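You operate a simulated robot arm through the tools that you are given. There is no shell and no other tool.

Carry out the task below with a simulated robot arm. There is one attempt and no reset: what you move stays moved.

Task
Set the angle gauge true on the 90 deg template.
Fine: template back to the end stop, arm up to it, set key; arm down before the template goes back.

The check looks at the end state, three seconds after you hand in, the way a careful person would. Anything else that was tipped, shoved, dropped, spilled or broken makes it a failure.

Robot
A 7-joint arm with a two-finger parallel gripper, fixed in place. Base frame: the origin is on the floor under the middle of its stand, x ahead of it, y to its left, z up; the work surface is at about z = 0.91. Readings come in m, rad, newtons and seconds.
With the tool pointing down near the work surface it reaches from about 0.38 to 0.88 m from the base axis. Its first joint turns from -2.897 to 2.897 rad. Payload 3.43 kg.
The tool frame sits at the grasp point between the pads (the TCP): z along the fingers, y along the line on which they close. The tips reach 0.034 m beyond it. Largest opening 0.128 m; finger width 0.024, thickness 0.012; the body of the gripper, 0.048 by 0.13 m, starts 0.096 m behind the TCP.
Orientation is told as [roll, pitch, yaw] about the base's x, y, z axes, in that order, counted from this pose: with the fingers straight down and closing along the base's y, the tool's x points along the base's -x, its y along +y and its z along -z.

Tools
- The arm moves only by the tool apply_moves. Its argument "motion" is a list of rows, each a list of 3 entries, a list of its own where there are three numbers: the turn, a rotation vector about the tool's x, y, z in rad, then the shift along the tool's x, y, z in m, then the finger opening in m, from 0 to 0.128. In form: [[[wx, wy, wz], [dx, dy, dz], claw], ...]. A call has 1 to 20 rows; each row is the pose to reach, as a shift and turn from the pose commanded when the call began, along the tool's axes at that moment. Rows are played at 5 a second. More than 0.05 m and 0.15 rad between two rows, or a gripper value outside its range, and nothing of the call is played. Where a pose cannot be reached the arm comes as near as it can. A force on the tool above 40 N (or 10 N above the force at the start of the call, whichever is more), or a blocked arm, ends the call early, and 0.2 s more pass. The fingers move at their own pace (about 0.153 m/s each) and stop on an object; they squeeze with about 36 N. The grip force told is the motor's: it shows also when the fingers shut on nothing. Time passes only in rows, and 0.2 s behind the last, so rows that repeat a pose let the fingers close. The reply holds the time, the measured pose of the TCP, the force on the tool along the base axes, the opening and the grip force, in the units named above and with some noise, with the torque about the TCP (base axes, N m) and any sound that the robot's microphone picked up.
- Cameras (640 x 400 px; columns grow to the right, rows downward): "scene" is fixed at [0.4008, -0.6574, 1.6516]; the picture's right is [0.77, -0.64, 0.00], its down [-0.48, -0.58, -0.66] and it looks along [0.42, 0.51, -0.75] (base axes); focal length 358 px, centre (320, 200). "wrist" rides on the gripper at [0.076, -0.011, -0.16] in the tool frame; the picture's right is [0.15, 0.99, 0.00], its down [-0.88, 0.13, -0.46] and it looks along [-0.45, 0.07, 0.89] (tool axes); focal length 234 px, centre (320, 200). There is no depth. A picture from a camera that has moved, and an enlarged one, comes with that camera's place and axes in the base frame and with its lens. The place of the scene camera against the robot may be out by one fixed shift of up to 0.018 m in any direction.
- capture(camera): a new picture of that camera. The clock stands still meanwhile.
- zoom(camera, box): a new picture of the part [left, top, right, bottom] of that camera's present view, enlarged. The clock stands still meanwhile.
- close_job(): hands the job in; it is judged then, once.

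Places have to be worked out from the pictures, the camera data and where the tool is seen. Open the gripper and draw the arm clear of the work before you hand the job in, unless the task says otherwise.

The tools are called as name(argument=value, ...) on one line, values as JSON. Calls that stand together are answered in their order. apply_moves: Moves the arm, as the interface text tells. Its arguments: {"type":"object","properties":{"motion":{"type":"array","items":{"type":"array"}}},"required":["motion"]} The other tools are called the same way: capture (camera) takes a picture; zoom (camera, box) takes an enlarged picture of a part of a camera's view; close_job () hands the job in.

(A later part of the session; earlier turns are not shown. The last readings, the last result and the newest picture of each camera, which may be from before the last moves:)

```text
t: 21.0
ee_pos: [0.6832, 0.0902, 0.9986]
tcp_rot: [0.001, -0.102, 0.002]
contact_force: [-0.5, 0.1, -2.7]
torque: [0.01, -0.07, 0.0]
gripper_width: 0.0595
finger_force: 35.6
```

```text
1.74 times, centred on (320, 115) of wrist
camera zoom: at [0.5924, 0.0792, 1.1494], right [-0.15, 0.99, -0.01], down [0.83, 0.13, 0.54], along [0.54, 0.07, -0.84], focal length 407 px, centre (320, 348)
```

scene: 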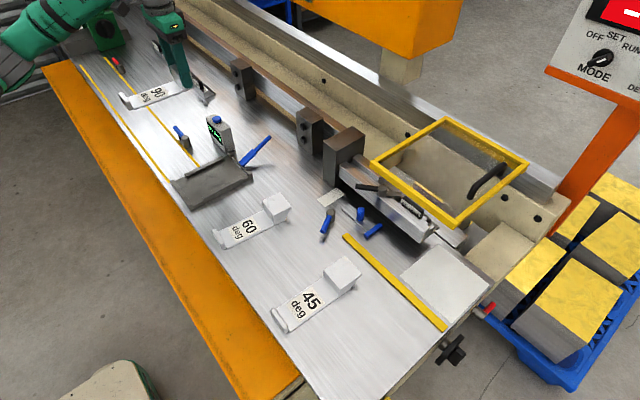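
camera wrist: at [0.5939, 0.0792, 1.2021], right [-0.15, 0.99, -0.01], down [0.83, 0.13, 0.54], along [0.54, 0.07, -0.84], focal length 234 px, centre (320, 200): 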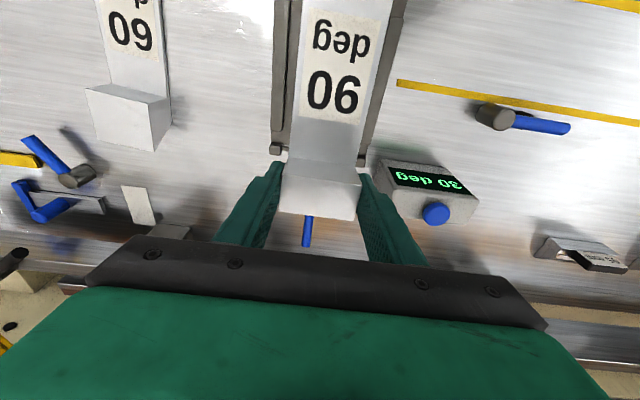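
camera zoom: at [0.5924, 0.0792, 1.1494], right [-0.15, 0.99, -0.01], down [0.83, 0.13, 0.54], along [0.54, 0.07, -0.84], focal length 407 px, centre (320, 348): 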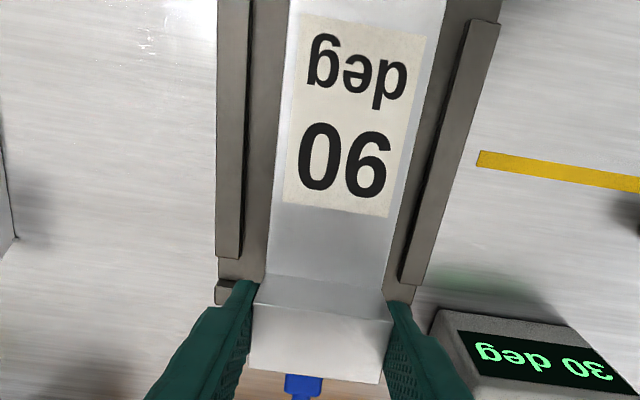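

The lip is about 7 mm clear of the stop and still above it; the block end is well above the rod. I'll lower another ~13 mm while drifting 3 mm toward the stop.

apply_moves(motion=[[[0, 0, 0], [0.003, 0, 0.004], 0.045], [[0, 0, 0], [0.0037, 0, 0.009], 0.045], [[0, 0, 0], [0.0044, 0, 0.0132], 0.045], [[0, 0, 0], [0.0044, 0, 0.0132], 0.045]])

zoom(camera="scene", box=[165, 165, 225, 215])

zoom(camera="scene", box=[215, 130, 275, 190])

```text
t: 22.0
ee_pos: [0.681, 0.0915, 0.9837]
tcp_rot: [-0.001, -0.101, 0.0]
contact_force: [0.0, 0.4, -2.7]
torque: [0.0, -0.08, 0.02]
gripper_width: 0.0594
finger_force: 36.1
```

```text
8.00 times, centred on (195, 190) of scene
camera zoom: at [0.4008, -0.6574, 1.6516], right [0.77, -0.64, 0.0], down [-0.48, -0.58, -0.66], along [0.42, 0.51, -0.75], focal length 2862 px, centre (1320, 280)
```

zoom: 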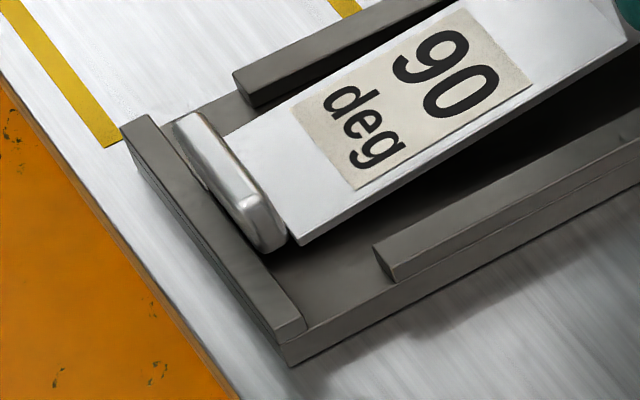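

```text
6.67 times, centred on (245, 160) of scene
camera zoom: at [0.4008, -0.6574, 1.6516], right [0.77, -0.64, 0.0], down [-0.48, -0.58, -0.66], along [0.42, 0.51, -0.75], focal length 2385 px, centre (820, 467)
```

zoom: 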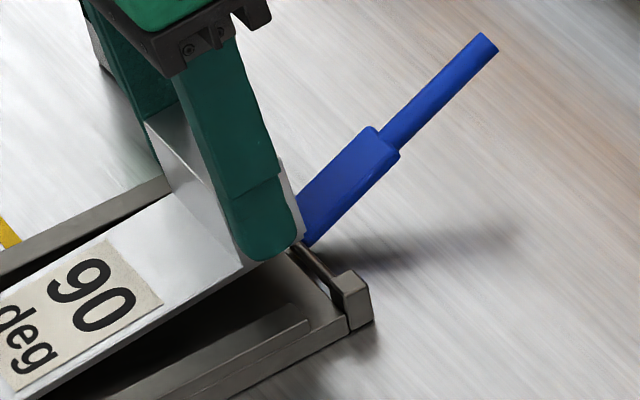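

The lip is inside the tray and almost at the stop. I'll ease 2 mm toward -x and read the force.

apply_moves(motion=[[[0, 0, 0], [0.001, 0, -0.0001], 0.045], [[0, 0, 0], [0.002, 0, -0.0002], 0.045], [[0, 0, 0], [0.002, 0, -0.0002], 0.045]])

apply_moves(motion=[[[0, 0, 0], [0.001, 0, -0.0001], 0.045], [[0, 0, 0], [0.001, 0, -0.0001], 0.045]])

```text
t: 22.8
ee_pos: [0.6793, 0.0907, 0.9862]
tcp_rot: [0.0, -0.105, 0.003]
contact_force: [27.8, 5.5, 5.1]
torque: [0.18, -0.42, -0.45]
gripper_width: 0.0595
finger_force: 35.7
```

```text
t: 23.4
ee_pos: [0.6784, 0.0901, 0.984]
tcp_rot: [0.0, -0.102, 0.001]
contact_force: [31.6, 4.9, 6.3]
torque: [0.14, -0.49, -0.16]
gripper_width: 0.0598
finger_force: 35.7
```

The lip is pressing on the stop (about 30 N at roughly x≈0.6785). I'll ease off 2 mm and rotate the block end down to level, keeping the lip next to the stop.

apply_moves(motion=[[[0, 0, 0], [-0.002, 0, 0.0002], 0.045], [[0, 0.025, 0], [-0.0031, 0, 0.0043], 0.045], [[0, 0.05, 0], [-0.0042, 0, 0.0085], 0.045], [[0, 0.075, 0], [-0.0051, 0, 0.0126], 0.045], [[0, 0.1, 0], [-0.0059, 0, 0.0167], 0.045], [[0, 0.1, 0], [-0.0059, 0, 0.0167], 0.045]])

zoom(camera="scene", box=[165, 165, 225, 215])

zoom(camera="scene", box=[215, 130, 275, 190])

```text
t: 24.8
ee_pos: [0.6838, 0.0903, 0.9692]
tcp_rot: [0.0, 0.002, -0.001]
contact_force: [-0.2, 0.2, -1.8]
torque: [-0.02, -0.1, -0.03]
gripper_width: 0.0596
finger_force: 36.0
```

```text
8.00 times, centred on (195, 190) of scene
camera zoom: at [0.4008, -0.6574, 1.6516], right [0.77, -0.64, 0.0], down [-0.48, -0.58, -0.66], along [0.42, 0.51, -0.75], focal length 2862 px, centre (1320, 280)
```

zoom: 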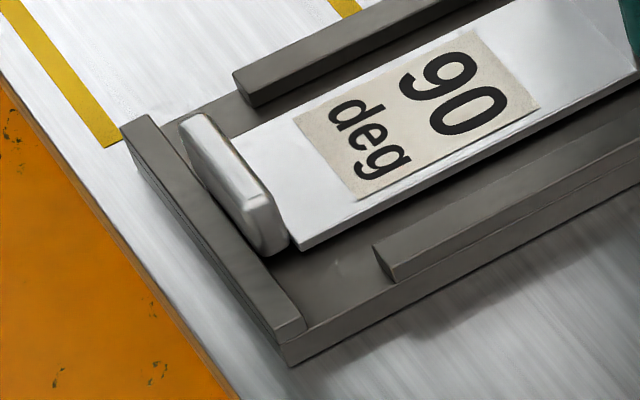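

```text
6.67 times, centred on (245, 160) of scene
camera zoom: at [0.4008, -0.6574, 1.6516], right [0.77, -0.64, 0.0], down [-0.48, -0.58, -0.66], along [0.42, 0.51, -0.75], focal length 2385 px, centre (820, 467)
```

zoom: 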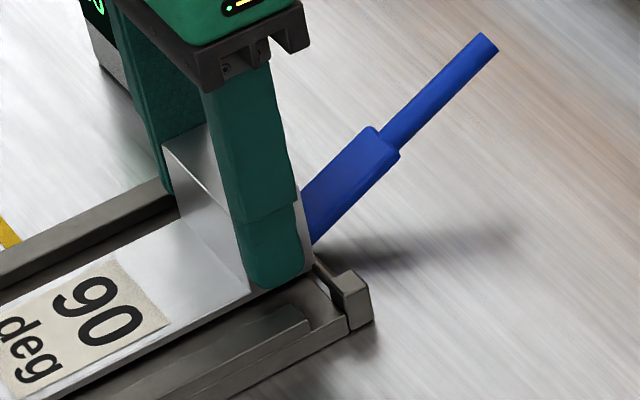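

Level now, no contact, lip next to the stop. I'll lower in small steps to find the tray floor.

apply_moves(motion=[[[0, 0, 0], [0, 0, 0.001], 0.045], [[0, 0, 0], [0, 0, 0.002], 0.045], [[0, 0, 0], [0, 0, 0.003], 0.045], [[0, 0, 0], [0, 0, 0.003], 0.045]])

```text
t: 25.8
ee_pos: [0.6851, 0.0905, 0.968]
tcp_rot: [0.001, -0.001, 0.0]
contact_force: [-0.5, 0.5, 1.5]
torque: [0.05, 0.59, -0.17]
gripper_width: 0.0595
finger_force: 35.6
```

A light contact (about 4 N) appears at the lip end, so the lip bottom has reached the tray floor. I'll look closely, then push gently toward the stop.

zoom(camera="scene", box=[170, 165, 210, 205])

zoom(camera="scene", box=[225, 145, 265, 185])

```text
10.00 times, centred on (190, 185) of scene
camera zoom: at [0.4008, -0.6574, 1.6516], right [0.77, -0.64, 0.0], down [-0.48, -0.58, -0.66], along [0.42, 0.51, -0.75], focal length 3577 px, centre (1620, 350)
```

zoom: 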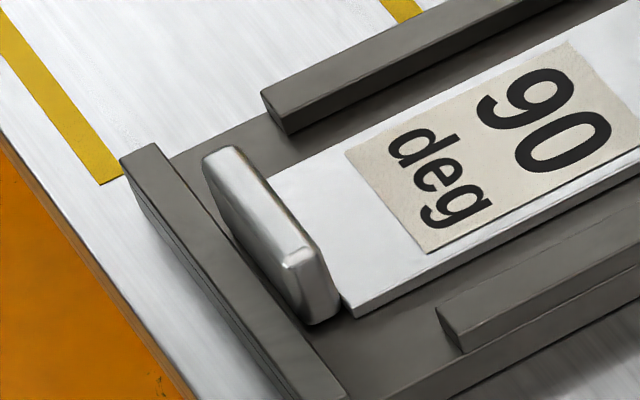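

```text
10.00 times, centred on (245, 165) of scene
camera zoom: at [0.4008, -0.6574, 1.6516], right [0.77, -0.64, 0.0], down [-0.48, -0.58, -0.66], along [0.42, 0.51, -0.75], focal length 3577 px, centre (1070, 550)
```

zoom: 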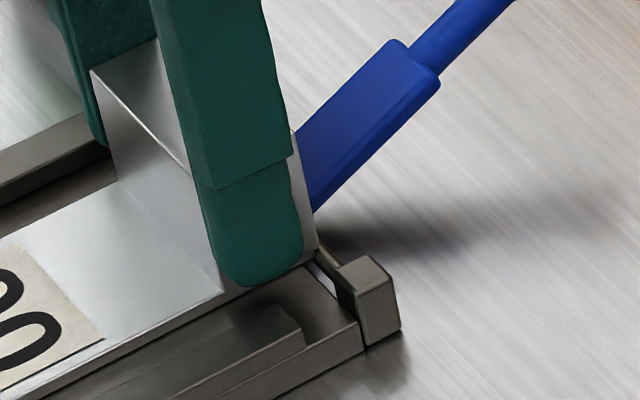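

The lip sits just off the stop. I'll push toward -x in 1 mm steps.

apply_moves(motion=[[[0, 0, 0], [0.001, 0, 0], 0.045], [[0, 0, 0], [0.001, 0, 0], 0.045]])

apply_moves(motion=[[[0, 0, 0], [0.001, 0, 0], 0.045], [[0, 0, 0], [0.001, 0, 0], 0.045]])

```text
t: 26.4
ee_pos: [0.6826, 0.0894, 0.9663]
tcp_rot: [0.0, 0.0, 0.002]
contact_force: [2.3, -0.6, 4.0]
torque: [0.11, 0.47, 0.05]
gripper_width: 0.0594
finger_force: 36.0
```

```text
t: 27.0
ee_pos: [0.6815, 0.0905, 0.9669]
tcp_rot: [0.001, -0.002, 0.002]
contact_force: [15.9, 5.1, 11.7]
torque: [0.12, 0.08, -0.37]
gripper_width: 0.0597
finger_force: 36.2
```

Contact with the stop is ~16 N, biased to the -y corner, so the tray is turned slightly positive relative to the template. I'll yaw +0.01 rad to square it and read again.

apply_moves(motion=[[[0, 0, -0.01], [0, 0, 0], 0.045], [[0, 0, -0.01], [0, 0, 0], 0.045]])

```text
t: 27.6
ee_pos: [0.6822, 0.0908, 0.9661]
tcp_rot: [-0.002, -0.002, 0.013]
contact_force: [26.0, 4.7, 12.4]
torque: [0.02, -0.88, -0.65]
gripper_width: 0.0596
finger_force: 36.4
```

Now the contact is centred on the lip. I'll relax 1.5 mm, then open the fingers a little (0.068) to release within the rails.

apply_moves(motion=[[[0, 0, 0], [-0.001, 0, 0], 0.045], [[0, 0, 0], [-0.001, 0, 0], 0.045]])

apply_moves(motion=[[[0, 0, 0], [0, 0, 0], 0.062], [[0, 0, 0], [0, 0, 0], 0.066], [[0, 0, 0], [0, 0, 0], 0.068], [[0, 0, 0], [0, 0, 0], 0.068]])

zoom(camera="scene", box=[165, 130, 275, 215])

zoom(camera="wrist", box=[230, 60, 410, 230])

```text
t: 28.2
ee_pos: [0.6815, 0.0898, 0.9663]
tcp_rot: [0.0, 0.0, 0.011]
contact_force: [8.3, 3.0, 25.6]
torque: [0.03, 0.15, -0.38]
gripper_width: 0.0597
finger_force: 36.7
```

```text
t: 29.2
ee_pos: [0.6824, 0.0899, 0.9651]
tcp_rot: [0.0, 0.001, 0.01]
contact_force: [0.1, 0.7, -0.4]
torque: [0.03, 0.01, 0.02]
gripper_width: 0.068
finger_force: 0.1
```

```text
4.71 times, centred on (220, 172) of scene
camera zoom: at [0.4008, -0.6574, 1.6516], right [0.77, -0.64, 0.0], down [-0.48, -0.58, -0.66], along [0.42, 0.51, -0.75], focal length 1683 px, centre (791, 329)
```

zoom: 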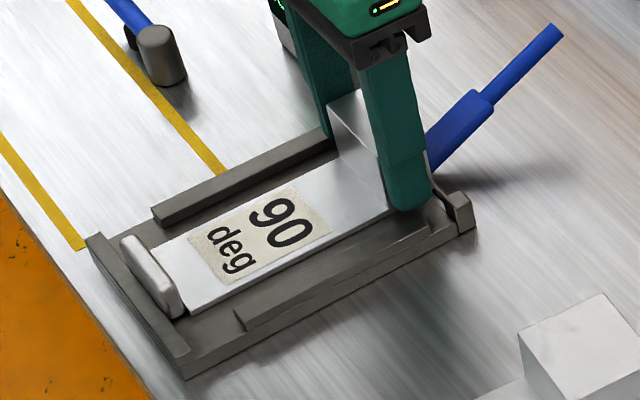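

```text
2.35 times, centred on (320, 145) of wrist
camera zoom: at [0.6066, 0.0774, 1.1251], right [-0.16, 0.99, 0.0], down [0.88, 0.14, 0.46], along [0.45, 0.07, -0.89], focal length 551 px, centre (320, 329)
```

zoom: 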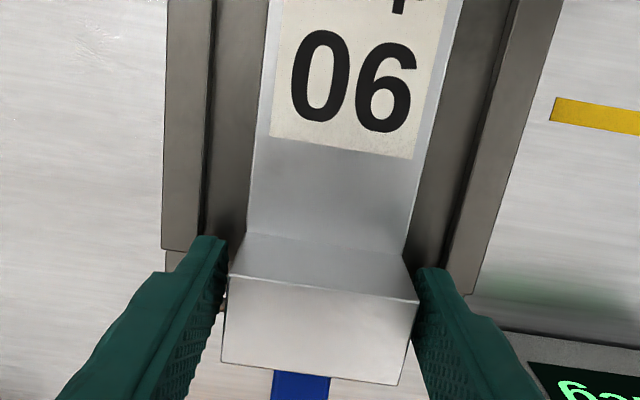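

The template sits flat in the tray, squared at the stop, fingers released. I'll lift straight up and look at the arm from above.

apply_moves(motion=[[[0, 0, 0], [0, 0, -0.03], 0.068], [[0, 0, 0], [0, 0, -0.07], 0.068], [[0, 0, 0.005], [0, 0, -0.11], 0.1], [[0, 0, 0.01], [-0.01, 0, -0.15], 0.128], [[0, 0, 0.01], [-0.01, 0, -0.165], 0.128], [[0, 0, 0.01], [-0.01, 0, -0.165], 0.128]])

capture(camera="wrist")

zoom(camera="wrist", box=[230, 110, 410, 240])

zoom(camera="scene", box=[165, 110, 285, 215])

zoom(camera="scene", box=[225, 125, 285, 185])

```text
t: 30.6
ee_pos: [0.6957, 0.0915, 1.1324]
tcp_rot: [-0.001, 0.001, 0.0]
contact_force: [0.6, -0.5, 0.1]
torque: [0.01, 0.03, 0.02]
gripper_width: 0.128
finger_force: 0.0
```

```text
taken
camera wrist: at [0.6192, 0.08, 1.2923], right [-0.15, 0.99, 0.0], down [0.88, 0.13, 0.46], along [0.45, 0.07, -0.89], focal length 234 px, centre (320, 200)
```

wrist: 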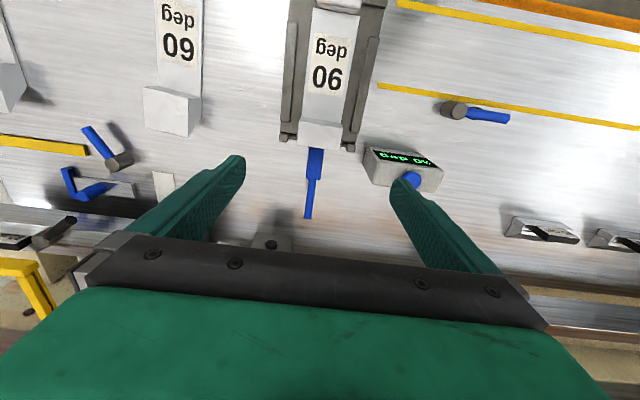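

```text
3.08 times, centred on (320, 175) of wrist
camera zoom: at [0.6192, 0.08, 1.2923], right [-0.15, 0.99, 0.0], down [0.88, 0.13, 0.46], along [0.45, 0.07, -0.89], focal length 720 px, centre (320, 277)
```

zoom: 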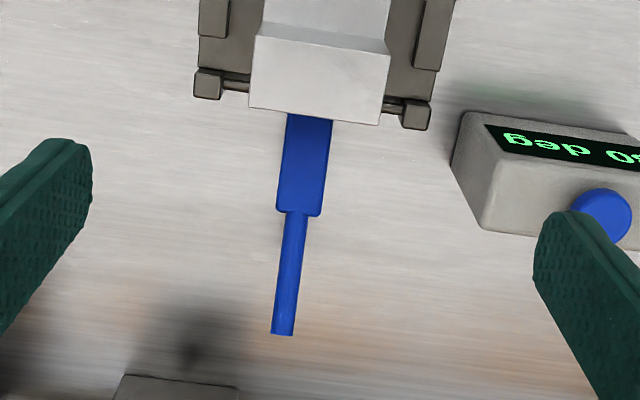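

```text
3.81 times, centred on (225, 162) of scene
camera zoom: at [0.4008, -0.6574, 1.6516], right [0.77, -0.64, 0.0], down [-0.48, -0.58, -0.66], along [0.42, 0.51, -0.75], focal length 1363 px, centre (682, 343)
```

zoom: 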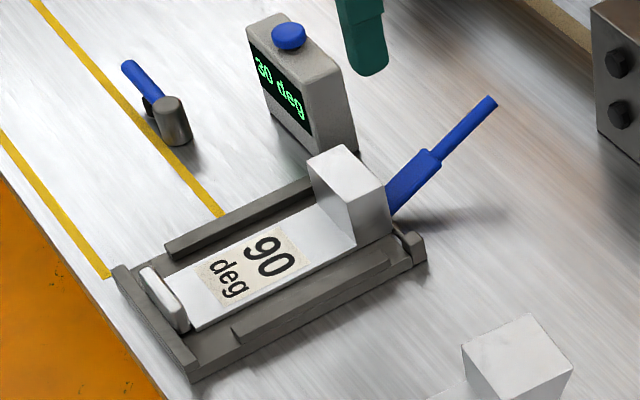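

```text
6.67 times, centred on (255, 155) of scene
camera zoom: at [0.4008, -0.6574, 1.6516], right [0.77, -0.64, 0.0], down [-0.48, -0.58, -0.66], along [0.42, 0.51, -0.75], focal length 2385 px, centre (753, 500)
```

zoom: 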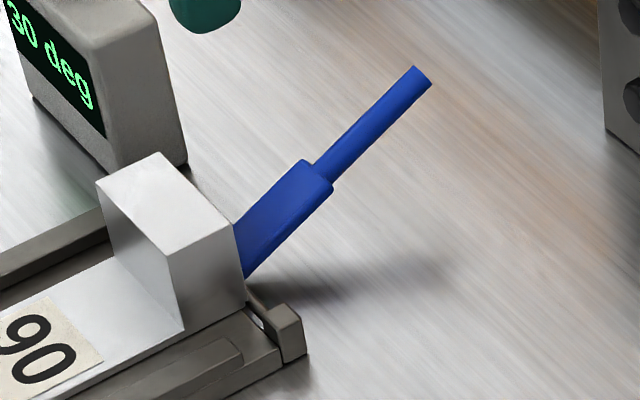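

The readout still shows 30 deg and the arm is centred at y≈0.0905, tip near x≈0.811. There is a bolted block on the fence not far behind; I'll check its place before bringing the fingers behind the arm tip.

zoom(camera="scene", box=[220, 50, 380, 190])

zoom(camera="wrist", box=[220, 150, 420, 250])

```text
2.86 times, centred on (300, 120) of scene
camera zoom: at [0.4008, -0.6574, 1.6516], right [0.77, -0.64, 0.0], down [-0.48, -0.58, -0.66], along [0.42, 0.51, -0.75], focal length 1022 px, centre (377, 429)
```

zoom: 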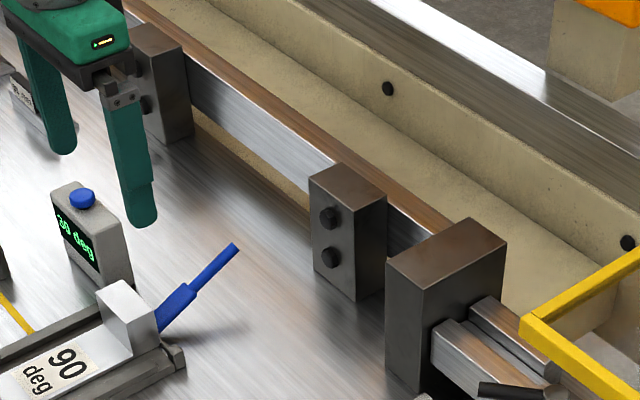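

```text
3.20 times, centred on (320, 200) of wrist
camera zoom: at [0.6192, 0.08, 1.2923], right [-0.15, 0.99, 0.0], down [0.88, 0.13, 0.46], along [0.45, 0.07, -0.89], focal length 749 px, centre (320, 200)
```

zoom: 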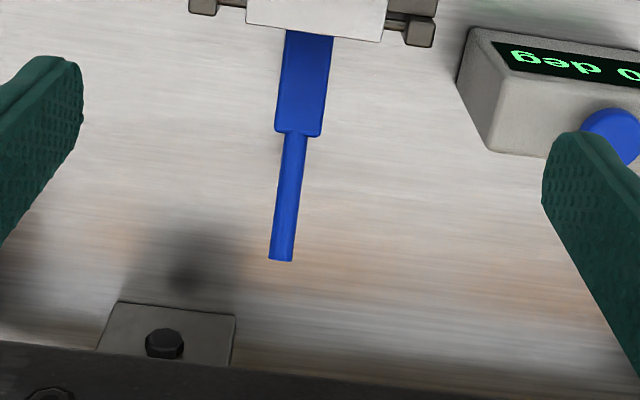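

The bolted block's front face is at about x≈0.91, y 0–0.083, so fingers at x≈0.842 behind the arm tip stay clear. I'll close the fingers, go over to x≈0.842 and descend behind the arm tip.

apply_moves(motion=[[[0, 0, 0], [-0.04, 0, 0], 0.08], [[0, 0, 0], [-0.08, 0, 0], 0.03], [[0, 0, 0], [-0.12, 0, 0], 0.0], [[0, 0, 0], [-0.1495, 0, 0.0], 0.0], [[0, 0, 0], [-0.1495, 0, 0.04], 0.0], [[0, 0, 0], [-0.1495, 0, 0.08], 0.0], [[0, 0, 0], [-0.1495, 0, 0.1], 0.0], [[0, 0, 0], [-0.1495, 0, 0.1], 0.0]])

zoom(camera="scene", box=[215, 70, 345, 190])

capture(camera="wrist")

```text
t: 32.4
ee_pos: [0.8403, 0.0892, 1.0289]
tcp_rot: [0.0, 0.0, 0.0]
contact_force: [-0.2, 1.1, 0.0]
torque: [-0.02, 0.02, 0.02]
gripper_width: 0.0002
finger_force: 33.2
```

```text
3.33 times, centred on (280, 130) of scene
camera zoom: at [0.4008, -0.6574, 1.6516], right [0.77, -0.64, 0.0], down [-0.48, -0.58, -0.66], along [0.42, 0.51, -0.75], focal length 1192 px, centre (453, 433)
```

zoom: 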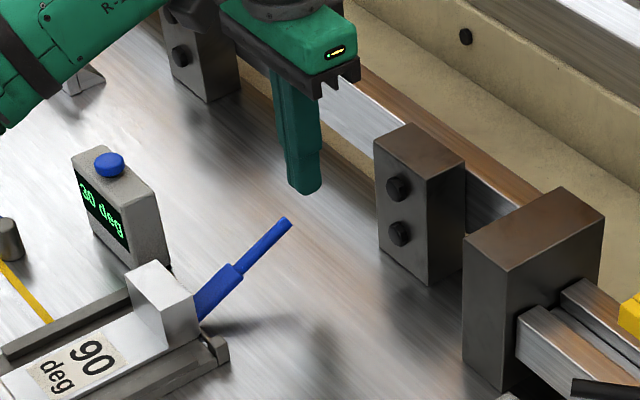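

```text
taken
camera wrist: at [0.7639, 0.0769, 1.1887], right [-0.15, 0.99, 0.0], down [0.88, 0.13, 0.46], along [0.45, 0.07, -0.89], focal length 234 px, centre (320, 200)
```

wrist: 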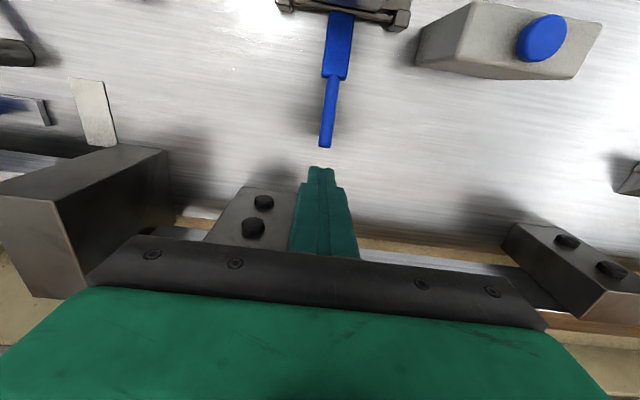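

The closed fingers are lined up just behind the arm tip in y, clear of the blocks. I'll descend to tips z≈0.93 and check the gap.

apply_moves(motion=[[[0, 0, 0], [0, 0, 0.025], 0.0], [[0, 0, 0], [0, 0, 0.05], 0.0], [[0, 0, 0], [0, 0, 0.066], 0.0], [[0, 0, 0], [0, 0, 0.066], 0.0]])

zoom(camera="scene", box=[215, 90, 325, 190])

zoom(camera="wrist", box=[220, 80, 420, 240])

```text
t: 33.4
ee_pos: [0.8434, 0.0884, 0.9638]
tcp_rot: [-0.002, 0.0, 0.0]
contact_force: [-0.1, 0.3, 0.4]
torque: [0.02, -0.01, -0.03]
gripper_width: 0.0
finger_force: 33.5
```

```text
4.00 times, centred on (270, 140) of scene
camera zoom: at [0.4008, -0.6574, 1.6516], right [0.77, -0.64, 0.0], down [-0.48, -0.58, -0.66], along [0.42, 0.51, -0.75], focal length 1431 px, centre (520, 440)
```

zoom: 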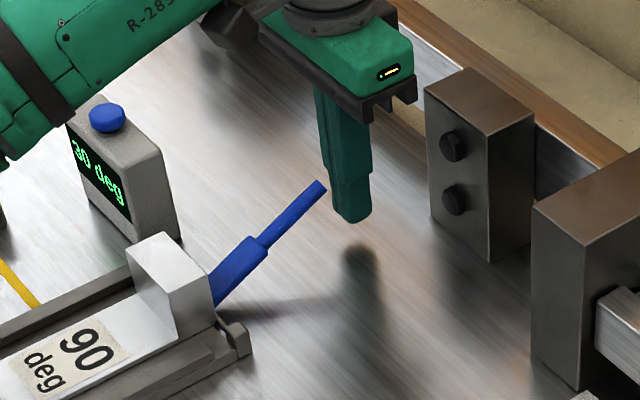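

```text
2.50 times, centred on (320, 160) of wrist
camera zoom: at [0.7665, 0.0771, 1.1224], right [-0.15, 0.99, 0.0], down [0.88, 0.13, 0.46], along [0.45, 0.07, -0.89], focal length 585 px, centre (320, 300)
```

zoom: 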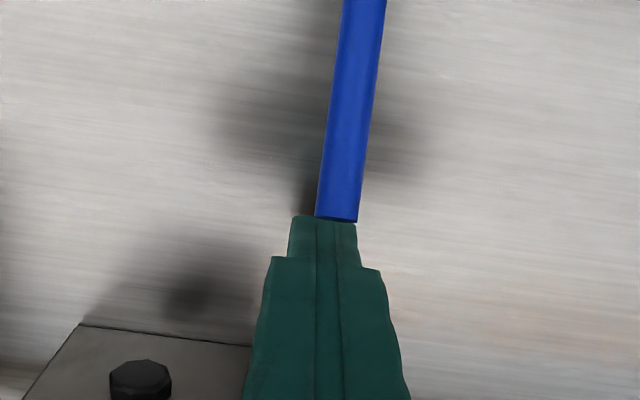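

The fingertips are ~3 cm behind and below the arm tip, aligned in y. I'll push the tip inward and upward along its arc to about 45°, then check the readout.

apply_moves(motion=[[[0, 0, 0], [0.008, 0, 0.0], 0.0], [[0, 0, 0], [0.0153, 0, -0.002], 0.0], [[0, 0, 0], [0.019, 0, -0.009], 0.0], [[0, 0, 0], [0.0226, 0, -0.0165], 0.0], [[0, 0, 0], [0.0259, 0, -0.0215], 0.0], [[0, 0, 0], [0.0292, 0, -0.0265], 0.0], [[0, 0, 0], [0.0329, 0, -0.031], 0.0], [[0, 0, 0], [0.0366, 0, -0.0355], 0.0], [[0, 0, 0], [0.0366, 0, -0.0355], 0.0]])

zoom(camera="scene", box=[205, 90, 325, 200])

```text
t: 34.0
ee_pos: [0.8351, 0.0888, 0.9706]
tcp_rot: [-0.001, -0.021, 0.0]
contact_force: [7.0, 1.9, 3.3]
torque: [0.01, -0.01, -0.02]
gripper_width: 0.0002
finger_force: 33.1
stopped in row 2: the force on the tool passed its limit at 50 N (the readings are from after the stop); the commanded pose is now the measured one
```

```text
3.64 times, centred on (265, 145) of scene
camera zoom: at [0.4008, -0.6574, 1.6516], right [0.77, -0.64, 0.0], down [-0.48, -0.58, -0.66], along [0.42, 0.51, -0.75], focal length 1301 px, centre (520, 400)
```

zoom: 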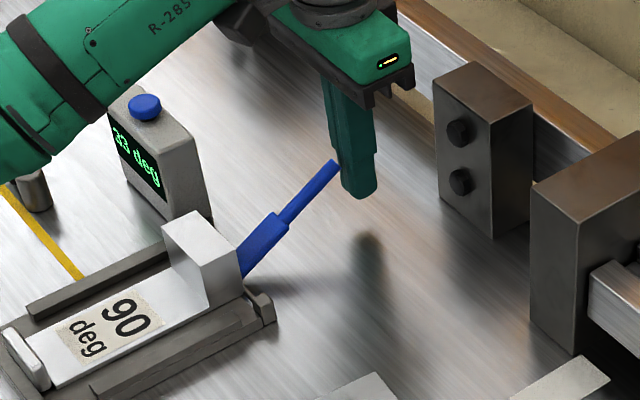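

Contact came early (the tip reaches to x≈0.82) and a mostly horizontal push is inefficient at this low angle; the readout moved to 33 deg and follows the arm. I'll push with a much more upward path along the arc, in small pieces.

apply_moves(motion=[[[0, 0.01, 0], [0.0, 0, -0.004], 0.0], [[0, 0.02, 0], [0.0015, 0, -0.008], 0.0], [[0, 0.02, 0], [0.0035, 0, -0.012], 0.0], [[0, 0.02, 0], [0.0055, 0, -0.016], 0.0], [[0, 0.02, 0], [0.0055, 0, -0.016], 0.0]])

zoom(camera="scene", box=[205, 90, 325, 200])

```text
t: 35.2
ee_pos: [0.8272, 0.0891, 0.9864]
tcp_rot: [-0.001, 0.001, -0.003]
contact_force: [4.6, 1.2, 1.7]
torque: [0.03, 0.06, -0.03]
gripper_width: 0.0
finger_force: 33.2
```

```text
3.64 times, centred on (265, 145) of scene
camera zoom: at [0.4008, -0.6574, 1.6516], right [0.77, -0.64, 0.0], down [-0.48, -0.58, -0.66], along [0.42, 0.51, -0.75], focal length 1301 px, centre (520, 400)
```

zoom: 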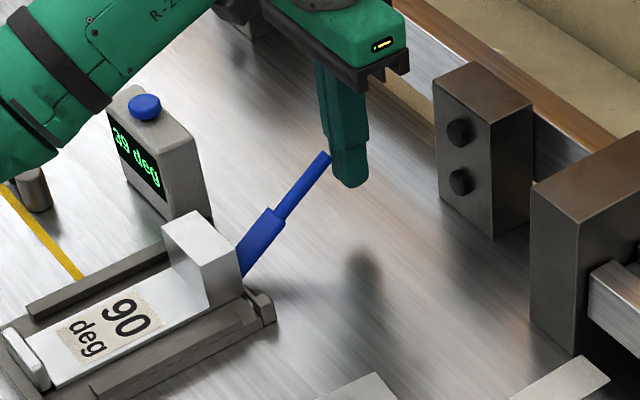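

The readout now shows 39 deg with only ~5 N of force; the arm follows smoothly. I'll continue along the arc about 30° more.

apply_moves(motion=[[[0, 0, 0], [0.0032, 0, -0.006], 0.0], [[0, 0, 0], [0.0066, 0, -0.012], 0.0], [[0, 0, 0], [0.0103, 0, -0.018], 0.0], [[0, 0, 0], [0.0143, 0, -0.024], 0.0], [[0, 0, 0], [0.0185, 0, -0.029], 0.0], [[0, 0, 0], [0.0229, 0, -0.034], 0.0], [[0, 0, 0], [0.0276, 0, -0.0387], 0.0], [[0, 0, 0], [0.0326, 0, -0.043], 0.0], [[0, 0, 0], [0.0378, 0, -0.047], 0.0], [[0, 0, 0], [0.0432, 0, -0.0505], 0.0], [[0, 0, 0], [0.0432, 0, -0.0505], 0.0]])

zoom(camera="scene", box=[205, 80, 325, 190])

```text
t: 37.6
ee_pos: [0.784, 0.0878, 1.0369]
tcp_rot: [0.0, 0.0, 0.002]
contact_force: [0.3, 0.2, 0.5]
torque: [0.0, 0.01, -0.01]
gripper_width: 0.0001
finger_force: 33.1
```

```text
3.64 times, centred on (265, 135) of scene
camera zoom: at [0.4008, -0.6574, 1.6516], right [0.77, -0.64, 0.0], down [-0.48, -0.58, -0.66], along [0.42, 0.51, -0.75], focal length 1301 px, centre (520, 436)
```

zoom: 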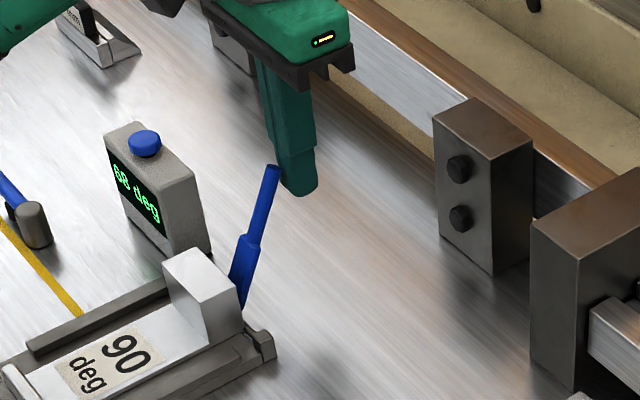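

Readout shows about 68 deg and the arm holds its position. I'll continue to roughly 80° true, then slow down for the contact.

apply_moves(motion=[[[0, 0, 0], [0.0055, 0, -0.002], 0.0], [[0, 0, 0], [0.0113, 0, -0.004], 0.0], [[0, 0, 0], [0.017, 0, -0.005], 0.0], [[0, 0, 0], [0.0232, 0, -0.006], 0.0], [[0, 0, 0], [0.0293, 0, -0.007], 0.0], [[0, 0, 0], [0.0355, 0, -0.008], 0.0], [[0, 0, 0], [0.0418, 0, -0.009], 0.0], [[0, 0, 0], [0.0418, 0, -0.009], 0.0]])

zoom(camera="scene", box=[195, 90, 295, 200])

```text
t: 39.4
ee_pos: [0.7428, 0.0874, 1.0469]
tcp_rot: [-0.001, 0.0, -0.001]
contact_force: [0.1, 0.1, 0.3]
torque: [0.0, -0.01, -0.03]
gripper_width: 0.0
finger_force: 32.8
```

```text
3.64 times, centred on (245, 145) of scene
camera zoom: at [0.4008, -0.6574, 1.6516], right [0.77, -0.64, 0.0], down [-0.48, -0.58, -0.66], along [0.42, 0.51, -0.75], focal length 1301 px, centre (593, 400)
```

zoom: 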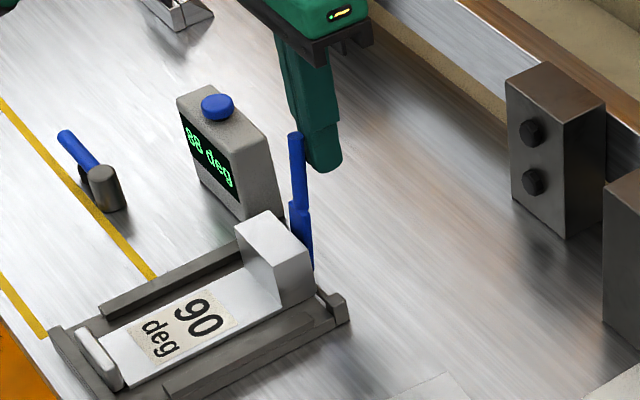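

The readout shows about 88 deg but by sight the arm is still some 10° short of upright and not yet on the block. I'll keep pushing in 2 mm steps and watch the force.

apply_moves(motion=[[[0, 0, 0], [0.003, 0, -0.0005], 0.0], [[0, 0, 0], [0.006, 0, -0.001], 0.0], [[0, 0, 0], [0.009, 0, -0.001], 0.0], [[0, 0, 0], [0.012, 0, -0.001], 0.0], [[0, 0, 0], [0.012, 0, -0.001], 0.0]])

zoom(camera="scene", box=[205, 105, 265, 185])

```text
t: 40.6
ee_pos: [0.7301, 0.0885, 1.0468]
tcp_rot: [0.001, 0.001, -0.001]
contact_force: [1.1, 0.2, 0.8]
torque: [0.01, 0.05, -0.01]
gripper_width: 0.0001
finger_force: 32.6
```

```text
5.00 times, centred on (235, 145) of scene
camera zoom: at [0.4008, -0.6574, 1.6516], right [0.77, -0.64, 0.0], down [-0.48, -0.58, -0.66], along [0.42, 0.51, -0.75], focal length 1788 px, centre (745, 475)
```

zoom: 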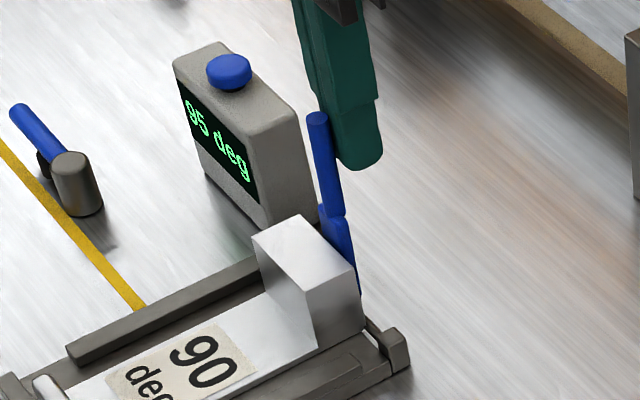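

Readout 95 deg, arm almost on the block face. I'll step on 2 mm at a time, watching for contact force.

apply_moves(motion=[[[0, 0, 0], [0.002, 0, 0], 0.0], [[0, 0, 0], [0.004, 0, 0], 0.0], [[0, 0, 0], [0.004, 0, 0], 0.0]])

zoom(camera="scene", box=[205, 105, 265, 185])

```text
t: 41.4
ee_pos: [0.7289, 0.0892, 1.0472]
tcp_rot: [0.0, 0.0, 0.001]
contact_force: [36.0, -4.4, -3.1]
torque: [-0.06, 0.06, 0.04]
gripper_width: 0.0
finger_force: 33.3
```

```text
5.00 times, centred on (235, 145) of scene
camera zoom: at [0.4008, -0.6574, 1.6516], right [0.77, -0.64, 0.0], down [-0.48, -0.58, -0.66], along [0.42, 0.51, -0.75], focal length 1788 px, centre (745, 475)
```

zoom: 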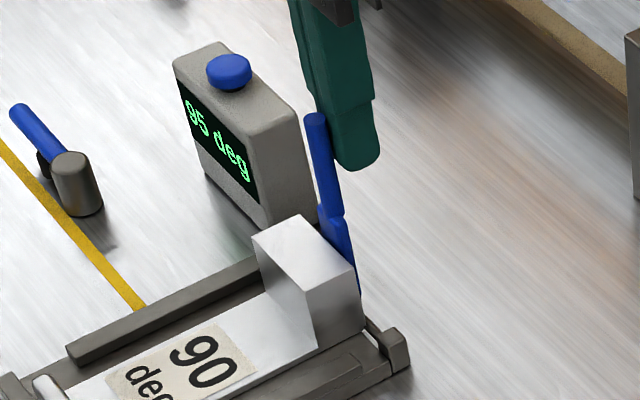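

Firm contact: ~36 N and the readout stays at 95 deg with the arm on the block. I'll check the lip/stop and arm/block contacts in close view before backing off.

zoom(camera="scene", box=[165, 165, 215, 210])

zoom(camera="scene", box=[220, 120, 260, 180])

capture(camera="wrist")

```text
8.89 times, centred on (190, 188) of scene
camera zoom: at [0.4008, -0.6574, 1.6516], right [0.77, -0.64, 0.0], down [-0.48, -0.58, -0.66], along [0.42, 0.51, -0.75], focal length 3180 px, centre (1476, 311)
```

zoom: 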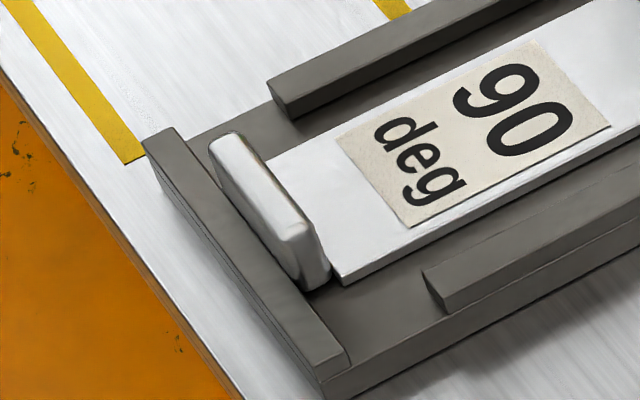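

```text
6.67 times, centred on (240, 150) of scene
camera zoom: at [0.4008, -0.6574, 1.6516], right [0.77, -0.64, 0.0], down [-0.48, -0.58, -0.66], along [0.42, 0.51, -0.75], focal length 2385 px, centre (853, 533)
```

zoom: 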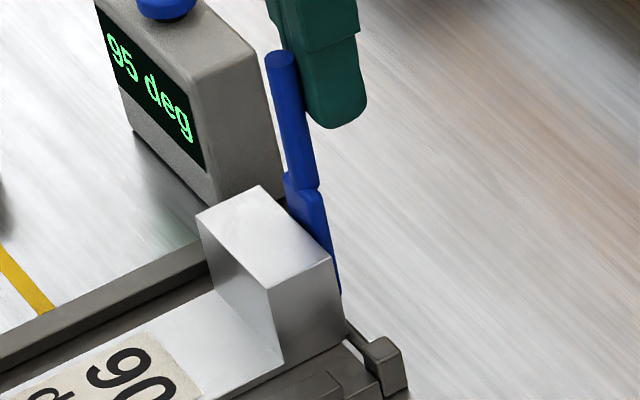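

```text
taken
camera wrist: at [0.6534, 0.0773, 1.2067], right [-0.15, 0.99, 0.0], down [0.88, 0.13, 0.46], along [0.45, 0.07, -0.89], focal length 234 px, centre (320, 200)
```

wrist: 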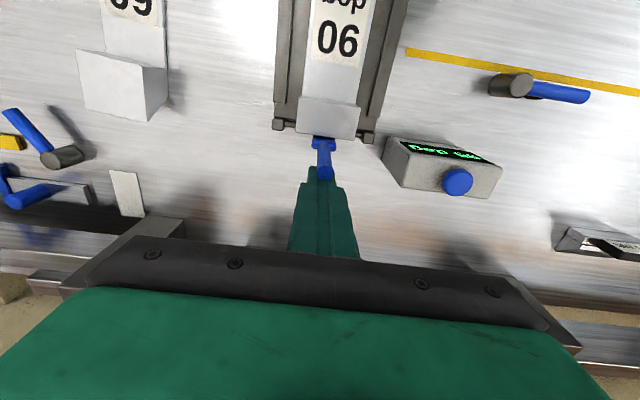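

Everything looks seated. I'll back the fingers off 6 mm to see whether the arm stays up on the block.

apply_moves(motion=[[[0, 0, 0], [-0.003, 0, 0], 0.0], [[0, 0, 0], [-0.006, 0, 0], 0.0], [[0, 0, 0], [-0.009, 0, 0], 0.0], [[0, 0, 0], [-0.009, 0, 0], 0.0], [[0, 0, 0], [-0.009, 0, 0], 0.0]])

zoom(camera="scene", box=[205, 105, 265, 185])

```text
t: 42.6
ee_pos: [0.7375, 0.0903, 1.0482]
tcp_rot: [0.001, 0.002, -0.002]
contact_force: [-0.8, 0.3, 0.2]
torque: [0.03, -0.02, 0.0]
gripper_width: 0.0
finger_force: 33.0
```

```text
5.00 times, centred on (235, 145) of scene
camera zoom: at [0.4008, -0.6574, 1.6516], right [0.77, -0.64, 0.0], down [-0.48, -0.58, -0.66], along [0.42, 0.51, -0.75], focal length 1788 px, centre (745, 475)
```

zoom: 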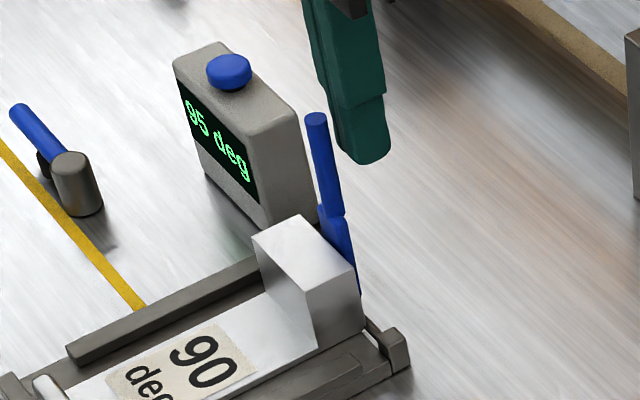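

The arm stays up at 95 deg on its own, so the gauge reads about 5° high on the 90 face. I'll withdraw the fingers back and up, then hover over the key.

apply_moves(motion=[[[0, 0, 0], [-0.012, 0, 0], 0.0], [[0, 0, 0], [-0.025, 0, 0], 0.0], [[0, 0, 0], [-0.025, 0, -0.04], 0.0], [[0, 0, 0], [-0.025, 0, -0.08], 0.0], [[0, 0, 0], [-0.025, 0.03, -0.1], 0.0], [[0, 0, 0], [-0.02, 0.07, -0.1], 0.0], [[0, 0, 0], [0.0, 0.105, -0.1], 0.0], [[0, 0, 0], [0.0216, 0.1287, -0.09], 0.0], [[0, 0, 0], [0.0216, 0.1287, -0.078], 0.0], [[0, 0, 0], [0.0216, 0.1287, -0.078], 0.0]])

capture(camera="wrist")

zoom(camera="wrist", box=[250, 90, 390, 200])

zoom(camera="scene", box=[165, 90, 285, 210])

```text
t: 44.8
ee_pos: [0.7136, 0.2195, 1.1248]
tcp_rot: [0.0, 0.002, 0.0]
contact_force: [0.2, -1.2, 0.8]
torque: [0.0, 0.0, -0.02]
gripper_width: 0.0
finger_force: 33.0
```

```text
taken
camera wrist: at [0.6382, 0.2083, 1.2853], right [-0.15, 0.99, 0.0], down [0.88, 0.13, 0.45], along [0.45, 0.07, -0.89], focal length 234 px, centre (320, 200)
```

wrist: 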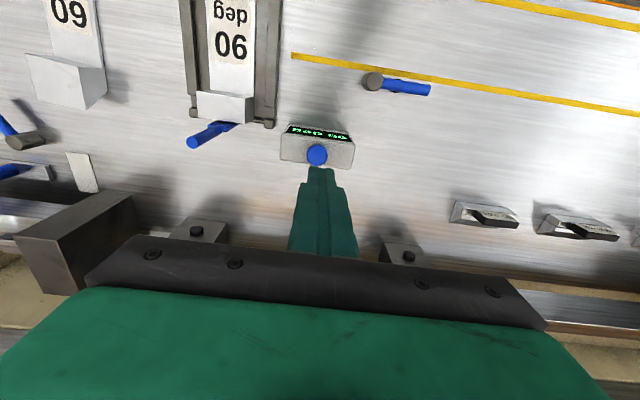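

```text
3.64 times, centred on (320, 145) of wrist
camera zoom: at [0.6382, 0.2083, 1.2853], right [-0.15, 0.99, 0.0], down [0.88, 0.13, 0.45], along [0.45, 0.07, -0.89], focal length 852 px, centre (320, 400)
```

zoom: 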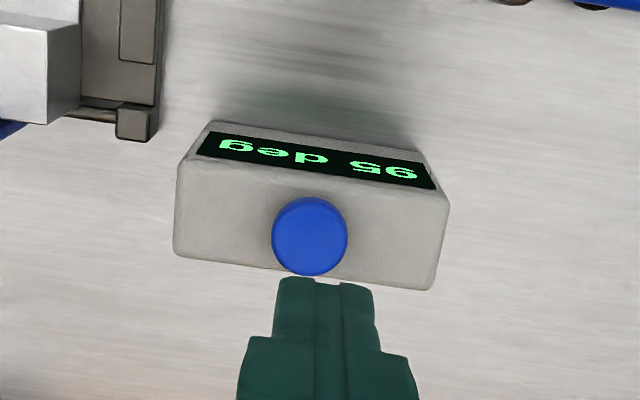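

```text
3.33 times, centred on (225, 150) of scene
camera zoom: at [0.4008, -0.6574, 1.6516], right [0.77, -0.64, 0.0], down [-0.48, -0.58, -0.66], along [0.42, 0.51, -0.75], focal length 1192 px, centre (637, 367)
```

zoom: 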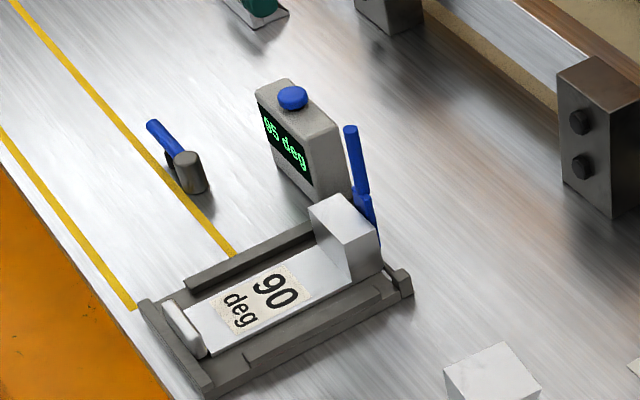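

The key centre is about 4 mm further out in x and 1 mm less in y than the fingers. I'll correct and descend to z≈1.065 (tips ~1.031) and check again.

apply_moves(motion=[[[0, 0, 0], [-0.004, -0.001, 0.02], 0.0], [[0, 0, 0], [-0.004, -0.001, 0.04], 0.0], [[0, 0, 0], [-0.004, -0.001, 0.06], 0.0], [[0, 0, 0], [-0.004, -0.001, 0.06], 0.0]])

zoom(camera="wrist", box=[250, 90, 390, 200])

zoom(camera="scene", box=[190, 80, 270, 170])

```text
t: 45.8
ee_pos: [0.7198, 0.217, 1.066]
tcp_rot: [0.0, 0.003, -0.002]
contact_force: [-0.1, -0.1, -0.2]
torque: [0.01, 0.0, -0.02]
gripper_width: 0.0
finger_force: 32.9
```

```text
3.64 times, centred on (320, 145) of wrist
camera zoom: at [0.6449, 0.2046, 1.2248], right [-0.15, 0.99, 0.0], down [0.88, 0.13, 0.45], along [0.45, 0.07, -0.89], focal length 852 px, centre (320, 400)
```

zoom: 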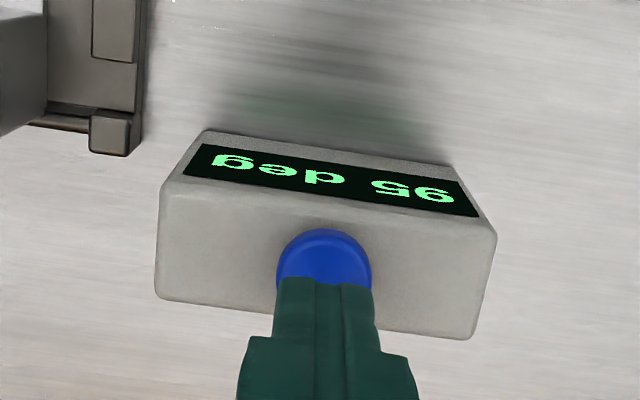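

```text
4.44 times, centred on (230, 125) of scene
camera zoom: at [0.4008, -0.6574, 1.6516], right [0.77, -0.64, 0.0], down [-0.48, -0.58, -0.66], along [0.42, 0.51, -0.75], focal length 1590 px, centre (720, 533)
```

zoom: 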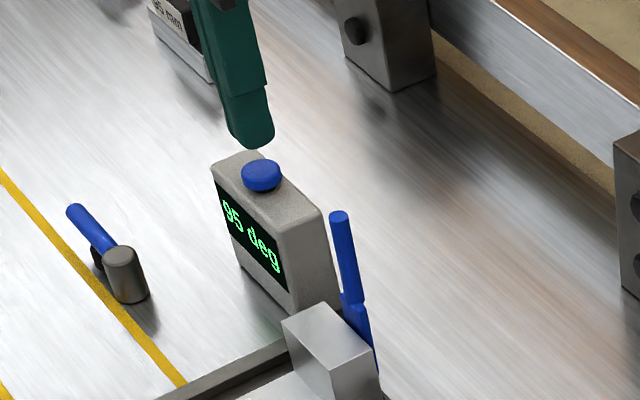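

Fingers are centred over the key. I'll descend to just above it and then press in small steps while watching force and the readout.

apply_moves(motion=[[[0, 0, 0], [0, 0, 0.01], 0.0], [[0, 0, 0], [0, 0, 0.02], 0.0], [[0, 0, 0], [0, 0, 0.026], 0.0], [[0, 0, 0], [0, 0, 0.026], 0.0]])

zoom(camera="scene", box=[190, 80, 270, 170])

```text
t: 46.8
ee_pos: [0.7196, 0.216, 1.0394]
tcp_rot: [0.001, 0.001, -0.002]
contact_force: [-1.5, 1.1, 3.0]
torque: [0.08, 0.05, -0.02]
gripper_width: 0.0
finger_force: 33.5
heard: click
```

```text
4.44 times, centred on (230, 125) of scene
camera zoom: at [0.4008, -0.6574, 1.6516], right [0.77, -0.64, 0.0], down [-0.48, -0.58, -0.66], along [0.42, 0.51, -0.75], focal length 1590 px, centre (720, 533)
```

zoom: 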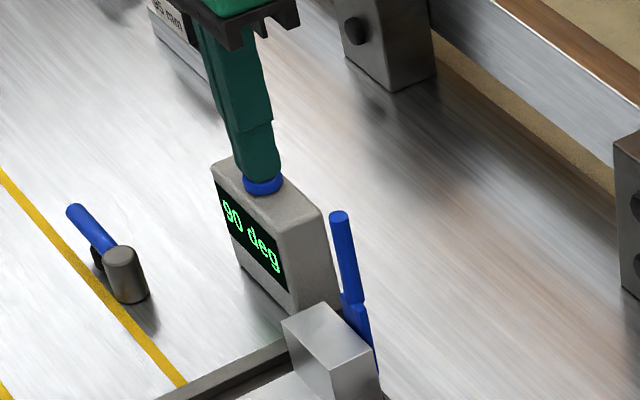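

A click was heard and the readout now shows 90 deg. I'll lift straight off the key and go look at the lip/stop and arm/block contacts from above to be sure the setting was true.

apply_moves(motion=[[[0, 0, 0], [0, 0, -0.02], 0.0], [[0, 0, 0], [0, 0, -0.06], 0.0], [[0, 0, 0], [0, 0, -0.1], 0.0], [[0, 0, 0], [0.02, -0.01, -0.12], 0.0], [[0, 0, 0], [0.06, -0.03, -0.12], 0.05], [[0, 0, 0], [0.1, -0.05, -0.12], 0.1], [[0, 0, 0], [0.14, -0.08, -0.12], 0.128], [[0, 0, 0], [0.18, -0.1, -0.11], 0.128], [[0, 0, 0], [0.21, -0.12, -0.09], 0.128], [[0, 0, 0], [0.21, -0.12, -0.07], 0.128], [[0, 0, 0], [0.21, -0.12, -0.07], 0.128]])

capture(camera="wrist")

zoom(camera="wrist", box=[250, 60, 400, 160])

zoom(camera="wrist", box=[240, 110, 420, 240])

zoom(camera="scene", box=[165, 100, 275, 210])

```text
t: 49.2
ee_pos: [0.5084, 0.0971, 1.1092]
tcp_rot: [0.0, 0.0, -0.001]
contact_force: [0.2, -1.3, 0.1]
torque: [-0.01, -0.01, 0.01]
gripper_width: 0.1281
finger_force: 0.0
```

```text
taken
camera wrist: at [0.4329, 0.0864, 1.2693], right [-0.15, 0.99, 0.0], down [0.88, 0.13, 0.45], along [0.45, 0.07, -0.89], focal length 234 px, centre (320, 200)
```

wrist: 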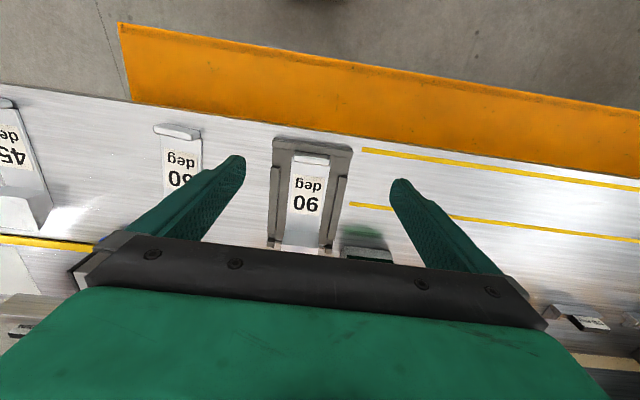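

```text
4.00 times, centred on (325, 110) of wrist
camera zoom: at [0.4329, 0.0864, 1.2693], right [-0.15, 0.99, 0.0], down [0.88, 0.13, 0.45], along [0.45, 0.07, -0.89], focal length 937 px, centre (300, 560)
```

zoom: 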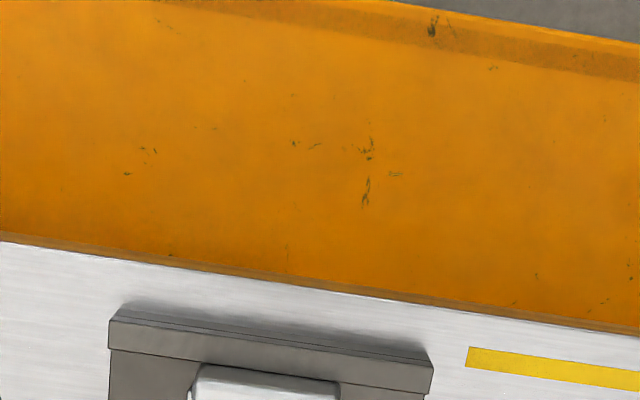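

```text
3.08 times, centred on (330, 175) of wrist
camera zoom: at [0.4329, 0.0864, 1.2693], right [-0.15, 0.99, 0.0], down [0.88, 0.13, 0.45], along [0.45, 0.07, -0.89], focal length 720 px, centre (289, 277)
```

zoom: 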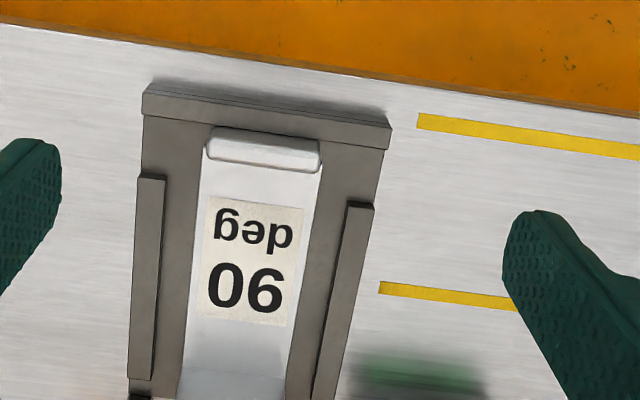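

```text
3.64 times, centred on (220, 155) of scene
camera zoom: at [0.4008, -0.6574, 1.6516], right [0.77, -0.64, 0.0], down [-0.48, -0.58, -0.66], along [0.42, 0.51, -0.75], focal length 1301 px, centre (684, 364)
```

zoom: 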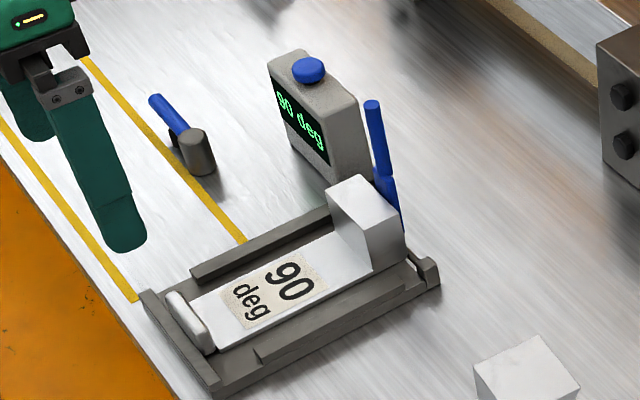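

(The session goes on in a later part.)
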